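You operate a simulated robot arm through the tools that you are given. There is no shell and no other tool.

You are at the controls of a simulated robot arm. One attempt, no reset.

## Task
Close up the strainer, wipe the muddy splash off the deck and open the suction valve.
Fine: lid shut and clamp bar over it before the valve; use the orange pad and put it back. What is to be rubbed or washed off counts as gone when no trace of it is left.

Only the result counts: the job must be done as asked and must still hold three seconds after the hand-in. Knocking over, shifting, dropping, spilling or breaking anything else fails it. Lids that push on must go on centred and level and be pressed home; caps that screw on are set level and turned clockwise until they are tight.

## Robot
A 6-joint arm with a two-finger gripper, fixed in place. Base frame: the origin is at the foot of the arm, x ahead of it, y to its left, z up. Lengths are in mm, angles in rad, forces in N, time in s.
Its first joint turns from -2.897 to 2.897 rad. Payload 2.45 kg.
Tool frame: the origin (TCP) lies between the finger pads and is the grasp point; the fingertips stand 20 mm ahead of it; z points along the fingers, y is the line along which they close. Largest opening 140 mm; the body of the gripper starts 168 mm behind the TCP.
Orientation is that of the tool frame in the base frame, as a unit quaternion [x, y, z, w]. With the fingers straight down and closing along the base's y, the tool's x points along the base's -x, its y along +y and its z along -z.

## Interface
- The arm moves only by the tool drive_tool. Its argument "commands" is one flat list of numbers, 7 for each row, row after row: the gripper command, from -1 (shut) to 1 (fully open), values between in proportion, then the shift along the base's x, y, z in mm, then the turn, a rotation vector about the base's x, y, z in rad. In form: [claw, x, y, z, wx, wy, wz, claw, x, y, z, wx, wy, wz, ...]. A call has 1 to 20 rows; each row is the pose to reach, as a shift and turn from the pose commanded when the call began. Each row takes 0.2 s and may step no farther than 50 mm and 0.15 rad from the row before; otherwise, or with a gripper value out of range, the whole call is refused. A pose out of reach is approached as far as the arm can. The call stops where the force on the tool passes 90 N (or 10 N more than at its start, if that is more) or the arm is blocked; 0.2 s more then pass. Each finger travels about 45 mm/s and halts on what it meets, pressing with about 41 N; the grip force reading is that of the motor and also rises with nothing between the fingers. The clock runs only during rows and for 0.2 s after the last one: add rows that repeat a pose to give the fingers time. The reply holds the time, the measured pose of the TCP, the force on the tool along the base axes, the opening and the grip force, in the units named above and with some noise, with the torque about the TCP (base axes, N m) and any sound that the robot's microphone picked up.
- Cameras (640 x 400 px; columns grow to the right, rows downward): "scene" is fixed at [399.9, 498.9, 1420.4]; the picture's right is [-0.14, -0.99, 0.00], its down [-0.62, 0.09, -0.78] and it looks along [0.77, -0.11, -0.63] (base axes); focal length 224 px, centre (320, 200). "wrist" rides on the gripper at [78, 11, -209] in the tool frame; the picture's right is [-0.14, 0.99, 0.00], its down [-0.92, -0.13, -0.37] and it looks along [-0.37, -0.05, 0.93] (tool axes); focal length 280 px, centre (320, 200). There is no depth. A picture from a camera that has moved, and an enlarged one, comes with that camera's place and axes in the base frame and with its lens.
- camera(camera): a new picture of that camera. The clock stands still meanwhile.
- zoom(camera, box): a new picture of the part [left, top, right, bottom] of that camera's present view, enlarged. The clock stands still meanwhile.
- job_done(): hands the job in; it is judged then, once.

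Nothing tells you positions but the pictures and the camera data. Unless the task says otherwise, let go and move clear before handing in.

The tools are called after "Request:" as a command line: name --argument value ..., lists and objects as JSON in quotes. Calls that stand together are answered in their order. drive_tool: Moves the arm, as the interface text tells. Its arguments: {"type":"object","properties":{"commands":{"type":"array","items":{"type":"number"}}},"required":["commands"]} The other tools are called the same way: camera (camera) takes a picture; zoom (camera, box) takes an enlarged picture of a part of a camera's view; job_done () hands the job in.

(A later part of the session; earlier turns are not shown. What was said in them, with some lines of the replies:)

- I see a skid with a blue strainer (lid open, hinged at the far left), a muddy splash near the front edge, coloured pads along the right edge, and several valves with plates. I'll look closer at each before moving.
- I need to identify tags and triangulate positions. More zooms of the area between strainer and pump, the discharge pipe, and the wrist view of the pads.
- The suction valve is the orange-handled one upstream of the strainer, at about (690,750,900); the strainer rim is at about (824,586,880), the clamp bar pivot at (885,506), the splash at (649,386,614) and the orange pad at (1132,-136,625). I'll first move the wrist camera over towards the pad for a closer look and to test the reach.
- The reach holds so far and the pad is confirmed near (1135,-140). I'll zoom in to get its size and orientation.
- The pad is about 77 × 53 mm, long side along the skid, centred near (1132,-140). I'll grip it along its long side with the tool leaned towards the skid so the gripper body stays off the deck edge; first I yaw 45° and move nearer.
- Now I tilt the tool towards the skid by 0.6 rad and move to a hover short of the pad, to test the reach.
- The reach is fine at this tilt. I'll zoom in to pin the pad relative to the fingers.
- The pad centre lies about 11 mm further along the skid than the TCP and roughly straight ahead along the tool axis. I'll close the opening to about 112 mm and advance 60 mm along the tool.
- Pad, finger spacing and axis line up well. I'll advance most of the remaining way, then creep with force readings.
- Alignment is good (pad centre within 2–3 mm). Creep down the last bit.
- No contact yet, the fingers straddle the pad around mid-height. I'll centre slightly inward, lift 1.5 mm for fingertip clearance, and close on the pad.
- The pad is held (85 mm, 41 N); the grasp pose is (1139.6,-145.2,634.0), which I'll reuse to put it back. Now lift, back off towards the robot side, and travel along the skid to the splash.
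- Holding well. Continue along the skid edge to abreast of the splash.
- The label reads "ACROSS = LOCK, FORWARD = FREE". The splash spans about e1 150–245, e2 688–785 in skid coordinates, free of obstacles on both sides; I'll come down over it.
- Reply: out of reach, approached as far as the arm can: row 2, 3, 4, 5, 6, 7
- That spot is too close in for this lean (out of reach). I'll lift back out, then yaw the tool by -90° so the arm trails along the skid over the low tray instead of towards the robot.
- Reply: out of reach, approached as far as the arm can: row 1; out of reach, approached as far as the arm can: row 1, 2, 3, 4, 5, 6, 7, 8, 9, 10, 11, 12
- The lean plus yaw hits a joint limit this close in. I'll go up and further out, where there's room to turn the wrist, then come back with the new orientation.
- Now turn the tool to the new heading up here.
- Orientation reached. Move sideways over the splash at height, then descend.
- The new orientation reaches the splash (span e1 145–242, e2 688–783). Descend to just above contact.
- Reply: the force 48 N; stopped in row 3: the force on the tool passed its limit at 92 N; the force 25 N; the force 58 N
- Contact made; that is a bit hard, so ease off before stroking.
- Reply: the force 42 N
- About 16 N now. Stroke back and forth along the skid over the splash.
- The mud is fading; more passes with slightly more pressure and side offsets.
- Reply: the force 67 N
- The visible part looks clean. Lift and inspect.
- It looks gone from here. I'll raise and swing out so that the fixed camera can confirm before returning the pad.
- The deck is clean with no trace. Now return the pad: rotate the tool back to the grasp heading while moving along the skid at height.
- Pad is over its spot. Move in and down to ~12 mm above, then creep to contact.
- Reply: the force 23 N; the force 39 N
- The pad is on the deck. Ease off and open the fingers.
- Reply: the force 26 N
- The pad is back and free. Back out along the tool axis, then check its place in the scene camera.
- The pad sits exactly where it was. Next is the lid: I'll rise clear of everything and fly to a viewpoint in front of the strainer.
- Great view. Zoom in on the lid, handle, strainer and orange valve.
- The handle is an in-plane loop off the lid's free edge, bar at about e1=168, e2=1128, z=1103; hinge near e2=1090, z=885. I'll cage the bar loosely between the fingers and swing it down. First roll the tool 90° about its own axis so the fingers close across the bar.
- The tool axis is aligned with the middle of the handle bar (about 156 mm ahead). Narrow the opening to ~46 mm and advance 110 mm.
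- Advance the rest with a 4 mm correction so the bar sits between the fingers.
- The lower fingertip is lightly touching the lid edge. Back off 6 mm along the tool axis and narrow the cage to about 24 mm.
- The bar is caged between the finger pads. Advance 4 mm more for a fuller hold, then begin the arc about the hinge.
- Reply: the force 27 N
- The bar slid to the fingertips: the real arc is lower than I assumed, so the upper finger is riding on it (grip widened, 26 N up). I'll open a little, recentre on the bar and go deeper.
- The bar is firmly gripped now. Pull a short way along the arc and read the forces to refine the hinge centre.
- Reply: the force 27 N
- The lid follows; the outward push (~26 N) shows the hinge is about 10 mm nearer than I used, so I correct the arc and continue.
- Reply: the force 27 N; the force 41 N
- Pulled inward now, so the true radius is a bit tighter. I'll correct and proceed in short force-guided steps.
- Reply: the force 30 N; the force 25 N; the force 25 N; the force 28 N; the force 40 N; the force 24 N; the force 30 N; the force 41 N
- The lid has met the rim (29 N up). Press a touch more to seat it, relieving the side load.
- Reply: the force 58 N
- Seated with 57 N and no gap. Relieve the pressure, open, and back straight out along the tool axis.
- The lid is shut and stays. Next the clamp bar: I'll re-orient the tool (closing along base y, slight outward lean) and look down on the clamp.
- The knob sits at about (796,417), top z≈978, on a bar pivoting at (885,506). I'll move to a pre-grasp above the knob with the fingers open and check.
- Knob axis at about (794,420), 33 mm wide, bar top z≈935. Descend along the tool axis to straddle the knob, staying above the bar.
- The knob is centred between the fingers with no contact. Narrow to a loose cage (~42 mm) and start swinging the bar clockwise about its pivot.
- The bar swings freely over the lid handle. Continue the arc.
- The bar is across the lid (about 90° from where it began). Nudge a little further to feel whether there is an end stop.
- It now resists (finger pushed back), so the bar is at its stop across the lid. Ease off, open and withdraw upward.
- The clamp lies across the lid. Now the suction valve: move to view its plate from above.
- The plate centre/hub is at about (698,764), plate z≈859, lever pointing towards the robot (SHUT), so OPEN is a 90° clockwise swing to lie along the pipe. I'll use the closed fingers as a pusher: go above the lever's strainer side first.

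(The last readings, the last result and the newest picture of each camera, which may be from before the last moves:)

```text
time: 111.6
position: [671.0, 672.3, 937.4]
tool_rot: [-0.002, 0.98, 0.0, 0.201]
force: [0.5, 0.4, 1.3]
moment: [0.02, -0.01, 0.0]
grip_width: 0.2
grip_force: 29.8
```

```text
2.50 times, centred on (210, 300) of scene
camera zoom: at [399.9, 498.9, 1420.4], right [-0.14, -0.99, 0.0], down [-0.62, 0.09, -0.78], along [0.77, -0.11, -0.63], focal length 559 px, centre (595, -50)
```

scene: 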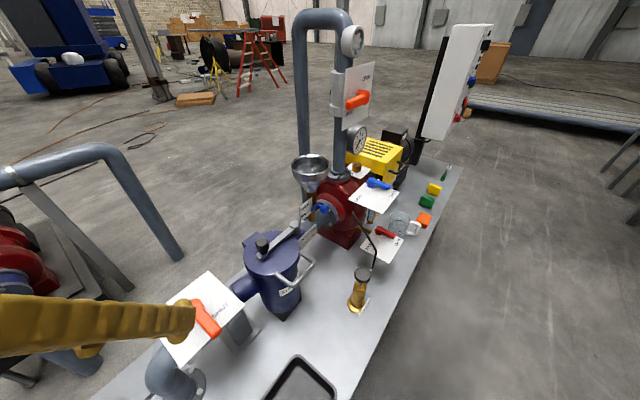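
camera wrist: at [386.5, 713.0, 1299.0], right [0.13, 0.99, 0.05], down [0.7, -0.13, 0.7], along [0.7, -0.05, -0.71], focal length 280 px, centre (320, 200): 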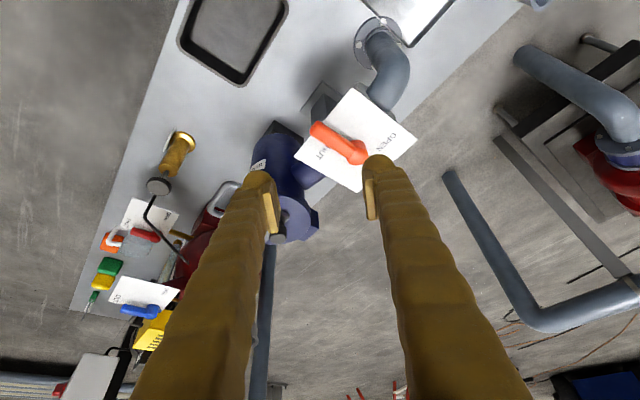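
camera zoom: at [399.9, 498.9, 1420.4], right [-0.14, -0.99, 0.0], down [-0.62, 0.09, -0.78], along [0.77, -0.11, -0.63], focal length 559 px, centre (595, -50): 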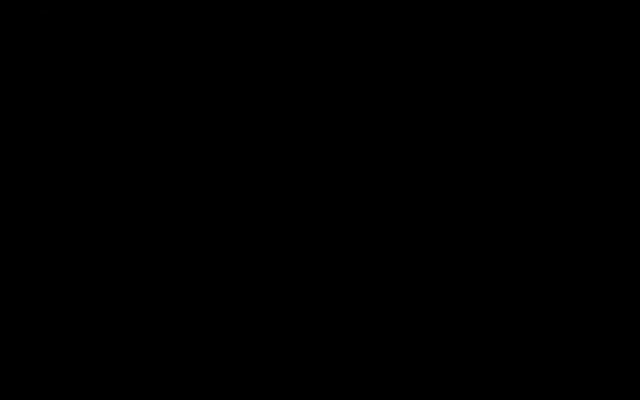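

The scene camera is momentarily blocked by the arm, but the wrist view shows the closed fingers beside the lever with ~20 mm clearance. Lower to lever height.

Request:
drive_tool --commands '[-1, 0, 0, -15, 0, 0, 0, -1, 0, 0, -30, 0, 0, 0, -1, 0, 0, -40, 0, 0, 0, -1, 0, 0, -40, 0, 0, 0]'

Request:
zoom --camera "wrist" --box '[200, 40, 480, 240]'

```text
time: 112.6
position: [672.7, 671.7, 898.0]
tool_rot: [-0.001, 0.98, 0.0, 0.201]
force: [-0.7, -0.5, 0.9]
moment: [0.03, -0.01, 0.0]
grip_width: 0.2
grip_force: 28.4
```

```text
2.00 times, centred on (340, 140) of wrist
camera zoom: at [518.6, 681.9, 1060.4], right [0.13, 0.99, 0.05], down [0.7, -0.13, 0.7], along [0.7, -0.05, -0.71], focal length 561 px, centre (280, 320)
```

zoom: 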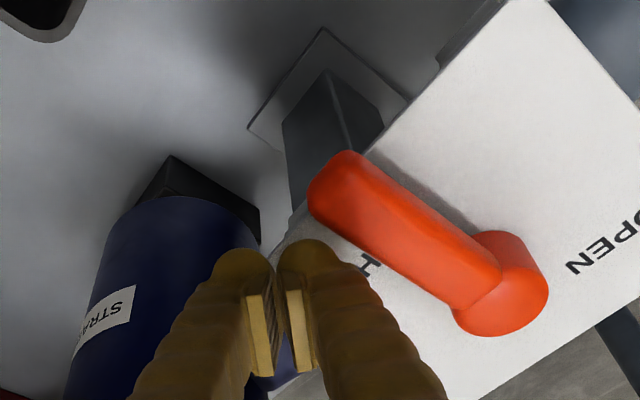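

Lower 6 mm for a fuller contact on the lever and begin pushing it clockwise.

Request:
drive_tool --commands '[-1, 0, 0, -3, 0, 0, 0, -1, 0, 0, -6, 0, 0, 0, -1, -7, 7, -6, 0, 0, 0, -1, -13.6, 14.3, -6, 0, 0, 0, -1, -18.5, 17, -6, 0, 0, 0, -1, -23.5, 19.5, -6, 0, 0, 0]'

Request:
zoom --camera "wrist" --box '[200, 40, 480, 240]'

```text
time: 114.0
position: [650.7, 691.5, 892.8]
tool_rot: [-0.001, 0.98, 0.0, 0.2]
force: [0.0, -0.9, 0.7]
moment: [0.02, 0.0, 0.0]
grip_width: 0.0
grip_force: 29.8
```

```text
2.00 times, centred on (340, 140) of wrist
camera zoom: at [496.1, 701.5, 1055.1], right [0.13, 0.99, 0.05], down [0.7, -0.13, 0.7], along [0.7, -0.05, -0.71], focal length 561 px, centre (280, 320)
```

zoom: 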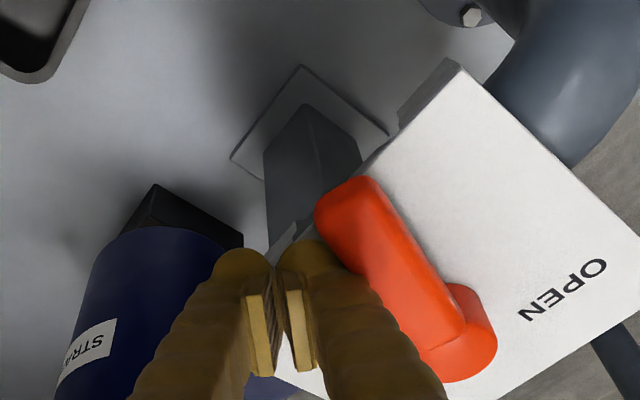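

The lever is turning with no effort. Continue around the arc.

Request:
drive_tool --commands '[-1, -10.3, 6.1, 0, 0, 0, 0, -1, -19, 14.5, 0, 0, 0, 0, -1, -26.7, 23.7, 0, 0, 0, 0, -1, -32.5, 34.5, 0, 0, 0, 0, -1, -37.3, 46, 0, 0, 0, 0]'

Request:
zoom --camera "wrist" --box '[200, 40, 480, 240]'

```text
time: 115.2
position: [614.7, 736.1, 893.5]
tool_rot: [-0.001, 0.98, -0.001, 0.2]
force: [-1.0, -0.8, -1.9]
moment: [0.0, 0.02, -0.02]
grip_width: 0.0
grip_force: 29.4
```

```text
2.00 times, centred on (340, 140) of wrist
camera zoom: at [460.0, 747.3, 1055.1], right [0.13, 0.99, 0.05], down [0.7, -0.13, 0.7], along [0.7, -0.05, -0.71], focal length 561 px, centre (280, 320)
```

zoom: 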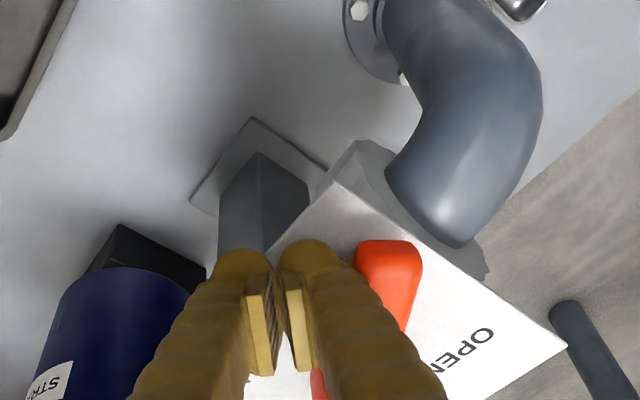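

Request:
drive_tool --commands '[-1, -2.9, 8.5, 0, 0, 0, 0, -1, -5.4, 16.5, 0, 0, 0, 0, -1, -6.5, 26, 0, 0, 0, 0, -1, -7, 35.1, 0, 0, 0, 0]'

Request:
zoom --camera "wrist" --box '[200, 40, 480, 240]'

```text
time: 116.2
position: [607.9, 772.2, 892.5]
tool_rot: [-0.001, 0.98, 0.0, 0.201]
force: [-1.0, -1.3, 0.7]
moment: [-0.03, -0.03, -0.02]
grip_width: 0.1
grip_force: 29.2
```

```text
2.00 times, centred on (340, 140) of wrist
camera zoom: at [452.9, 783.2, 1053.9], right [0.13, 0.99, 0.05], down [0.7, -0.13, 0.7], along [0.7, -0.05, -0.71], focal length 561 px, centre (280, 320)
```

zoom: 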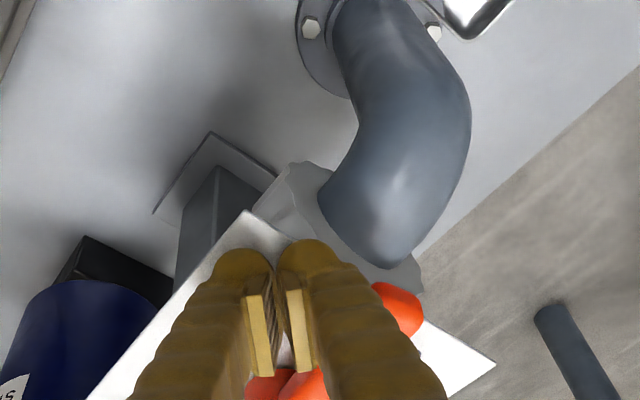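

Request:
drive_tool --commands '[-1, 0.8, 5, 0, 0, 0, 0, -1, 1.5, 9.9, 0, 0, 0, 0, -1, 2.6, 14.8, 0, 0, 0, 0, -1, 3.8, 19.7, 0, 0, 0, 0]'

Request:
zoom --camera "wrist" --box '[200, 40, 480, 240]'

Request:
camera --camera "scene"

```text
time: 117.2
position: [609.2, 787.7, 892.1]
tool_rot: [-0.001, 0.98, -0.001, 0.2]
force: [-27.2, -41.1, 19.9]
moment: [0.34, -0.24, -0.01]
grip_width: 0.0
grip_force: 28.8
```

```text
2.00 times, centred on (340, 140) of wrist
camera zoom: at [455.2, 799.5, 1053.9], right [0.13, 0.99, 0.05], down [0.7, -0.13, 0.7], along [0.7, -0.05, -0.71], focal length 561 px, centre (280, 320)
```

zoom: 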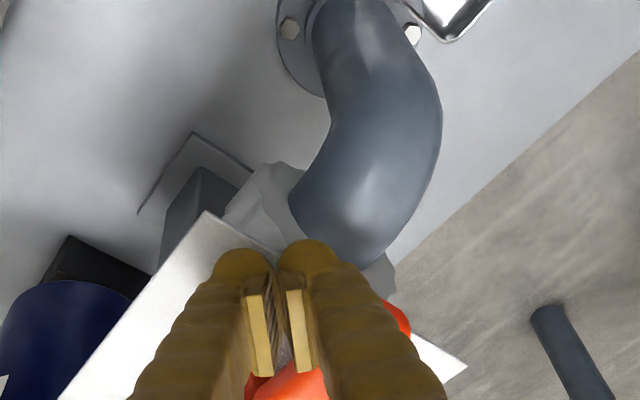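

```text
taken
```

scene: 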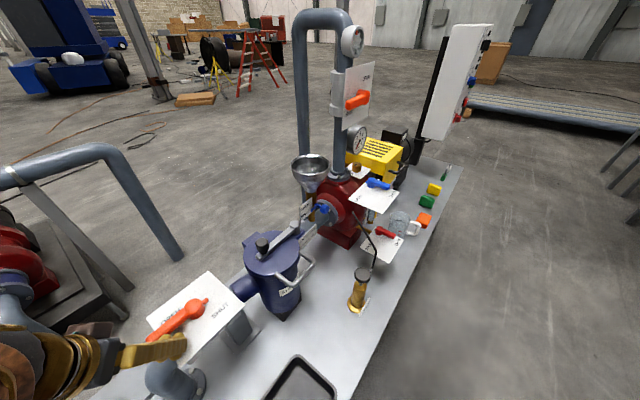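

A firm stop (about 50 N): the lever is at its OPEN end. Back away from it and lift.

Request:
drive_tool --commands '[-1, -4, -6, 0, 0, 0, 0, -1, -10, -14, 2, 0, 0, 0, -1, -18, -24, 10, 0, 0, 0, -1, -26, -34, 40, 0, 0, 0, -1, -34, -44, 80, 0, 0, 0, -1, -44, -54, 120, 0, 0, 0, -1, -44, -64, 160, 0, 0, 0, -1, -44, -64, 200, 0, 0, 0, -1, -44, -64, 200, 0, 0, 0]'

Request:
zoom --camera "scene" --box '[130, 230, 330, 380]'

Request:
camera --camera "wrist"

```text
time: 119.2
position: [570.4, 728.1, 1092.9]
tool_rot: [-0.001, 0.98, 0.001, 0.2]
force: [0.5, -1.1, 0.2]
moment: [0.02, 0.0, 0.02]
grip_width: 0.0
grip_force: 29.7
```

```text
2.67 times, centred on (230, 305) of scene
camera zoom: at [399.9, 498.9, 1420.4], right [-0.14, -0.99, 0.0], down [-0.62, 0.09, -0.78], along [0.77, -0.11, -0.63], focal length 596 px, centre (560, -80)
```

zoom: 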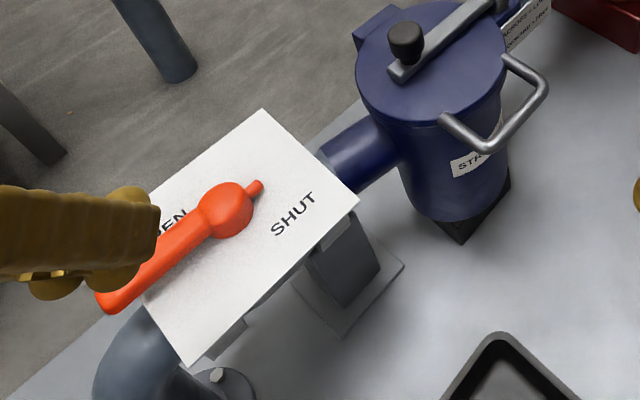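

```text
taken
camera wrist: at [415.4, 739.0, 1255.6], right [0.13, 0.99, 0.05], down [0.7, -0.13, 0.7], along [0.7, -0.05, -0.71], focal length 280 px, centre (320, 200)
```

wrist: 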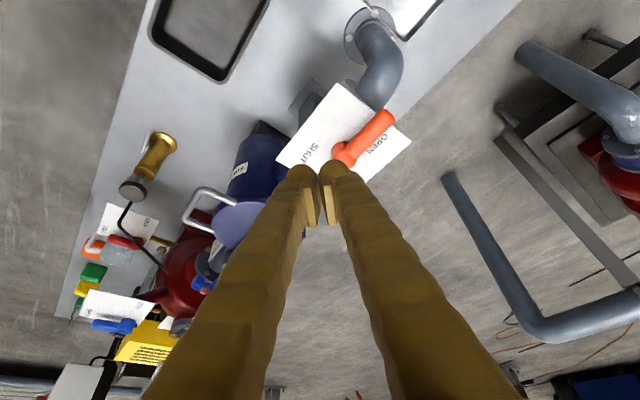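

The lever now lies along the pipe on the OPEN side. Move the arm clear and do a full check of everything.

Request:
drive_tool --commands '[-0.5, -5, -45, 20, 0, 0, 0, 0, -10, -90, 40, 0, 0, 0, 0, -15, -135, 60, 0, 0, 0, 0, -20, -180, 80, 0, 0, 0, 0, -20, -225, 90, 0, 0, 0, 0, -20, -270, 100, 0, 0, 0, 0, -10, -315, 100, 0, 0, 0, 0, 0, -360, 100, 0, 0, 0, 0, 20, -400, 100, 0, 0, 0, 0, 40, -440, 100, 0, 0, 0, 0, 40, -440, 100, 0, 0, 0]'

Request:
camera --camera "scene"

Request:
zoom --camera "scene" --box '[130, 230, 330, 380]'

Request:
zoom --camera "scene" --box '[290, 150, 480, 360]'

Request:
camera --camera "wrist"

```text
time: 121.6
position: [610.3, 285.0, 1192.6]
tool_rot: [-0.001, 0.98, 0.001, 0.2]
force: [-0.5, -0.2, 0.4]
moment: [-0.02, 0.01, 0.03]
grip_width: 69.9
grip_force: 0.0
```

```text
taken
```

scene: 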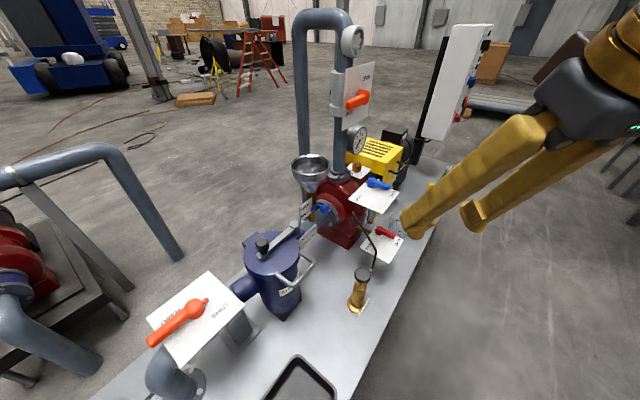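

```text
2.67 times, centred on (230, 305) of scene
camera zoom: at [399.9, 498.9, 1420.4], right [-0.14, -0.99, 0.0], down [-0.62, 0.09, -0.78], along [0.77, -0.11, -0.63], focal length 596 px, centre (560, -80)
```

zoom: 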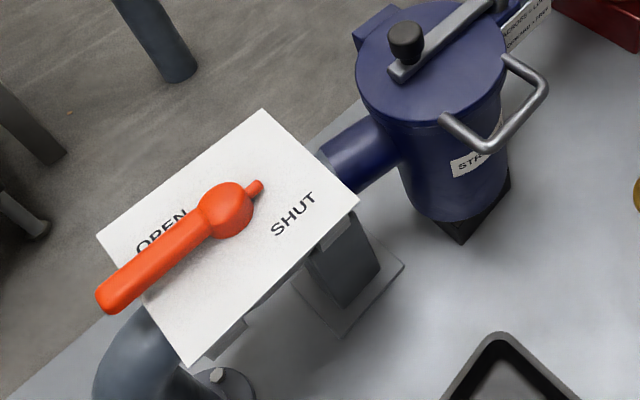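

```text
1.90 times, centred on (385, 255) of scene
camera zoom: at [399.9, 498.9, 1420.4], right [-0.14, -0.99, 0.0], down [-0.62, 0.09, -0.78], along [0.77, -0.11, -0.63], focal length 426 px, centre (196, 95)
```

zoom: 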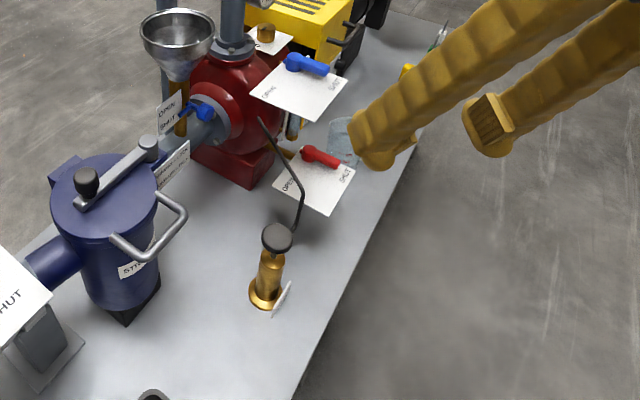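

```text
taken
camera wrist: at [456.2, 294.8, 1354.3], right [0.12, 0.99, 0.05], down [0.7, -0.13, 0.7], along [0.7, -0.05, -0.71], focal length 280 px, centre (320, 200)
```

wrist: 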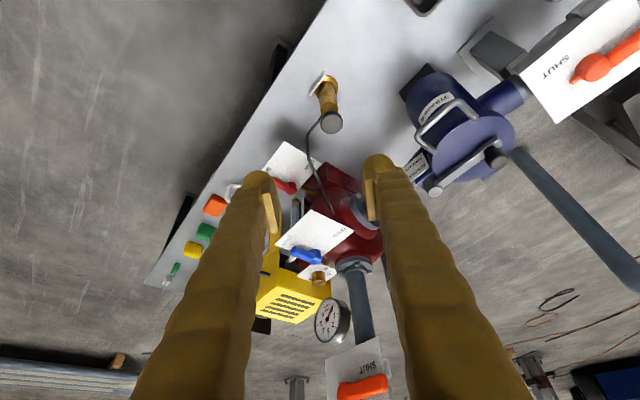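

Lid shut, bar across it, lever at OPEN; the pad is back beside the green one. One last close check for any faint mud and the pad's place.

Request:
zoom --camera "wrist" --box '[280, 0, 440, 110]'

Request:
zoom --camera "scene" --box '[315, 310, 375, 365]'

Request:
zoom --camera "wrist" --box '[150, 170, 260, 290]'

Request:
zoom --camera "wrist" --box '[390, 50, 540, 210]'

```text
3.64 times, centred on (360, 55) of wrist
camera zoom: at [456.2, 294.8, 1354.3], right [0.12, 0.99, 0.05], down [0.7, -0.13, 0.7], along [0.7, -0.05, -0.71], focal length 1020 px, centre (174, 727)
```

zoom: 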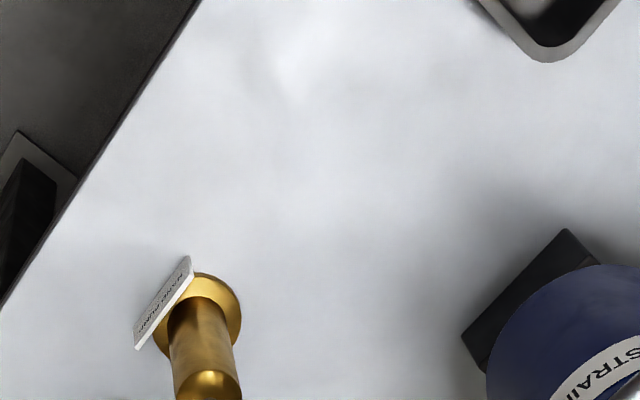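

```text
7.27 times, centred on (345, 338) of scene
camera zoom: at [399.9, 498.9, 1420.4], right [-0.14, -0.99, 0.0], down [-0.62, 0.09, -0.78], along [0.77, -0.11, -0.63], focal length 1626 px, centre (138, -800)
```

zoom: 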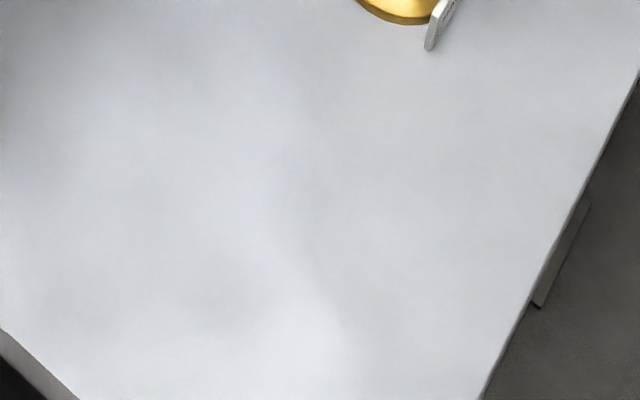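

```text
3.33 times, centred on (205, 230) of wrist
camera zoom: at [456.2, 294.8, 1354.3], right [0.12, 0.99, 0.05], down [0.7, -0.13, 0.7], along [0.7, -0.05, -0.71], focal length 935 px, centre (703, 100)
```

zoom: 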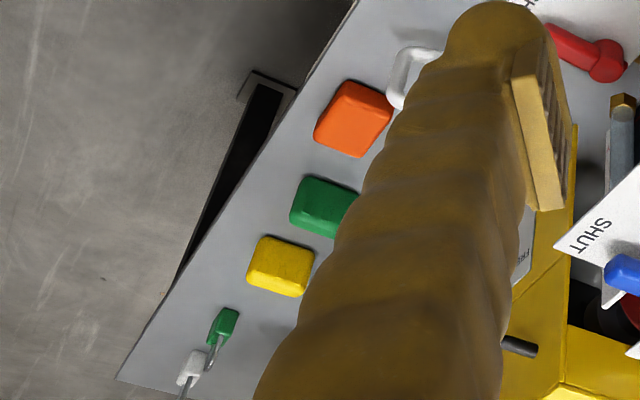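

```text
2.50 times, centred on (465, 130) of wrist
camera zoom: at [456.2, 294.8, 1354.3], right [0.12, 0.99, 0.05], down [0.7, -0.13, 0.7], along [0.7, -0.05, -0.71], focal length 701 px, centre (-42, 375)
```

zoom: 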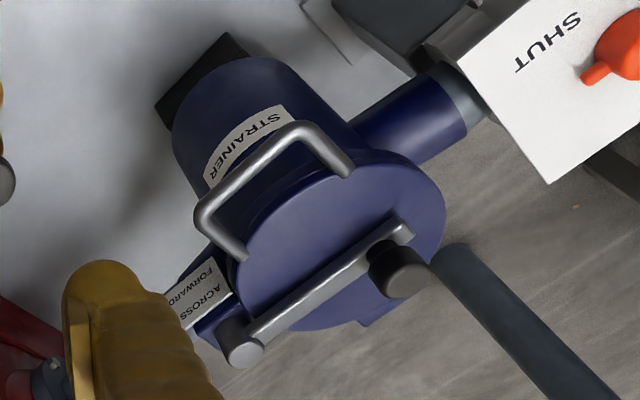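

The final checks look right. The lid is flush and shut with the clamp bar squarely across it. The deck shows no trace of mud, the orange pad is back in its place, the suction lever is at its OPEN stop, and the arm is clear. Handing in.

Request:
job_done

```text
The job is handed in.
```

The job is handed in; the verdict hasn't come back. My last pictures showed everything done as asked:

- **Strainer:** the lid is shut and was pressed down with about 57 N. The clamp bar is swung across it to its stop, the "ACROSS = LOCK" position. Both were done before the valve was touched.
- **Deck:** the muddy splash is gone, with no trace in close-up pictures from both cameras. I wiped it with the orange pad and set the pad back where it was.
- **Suction valve:** the orange lever upstream of the strainer is turned about 90° from SHUT to a firm stop on the OPEN side, where it lies along the pipe.

Nothing else looked moved or knocked over. The arm let go of everything and was clear when I handed in.

While pressing the pad onto the deck, the force briefly reached the 90 N limit and the arm stopped. I eased off and saw no damage.
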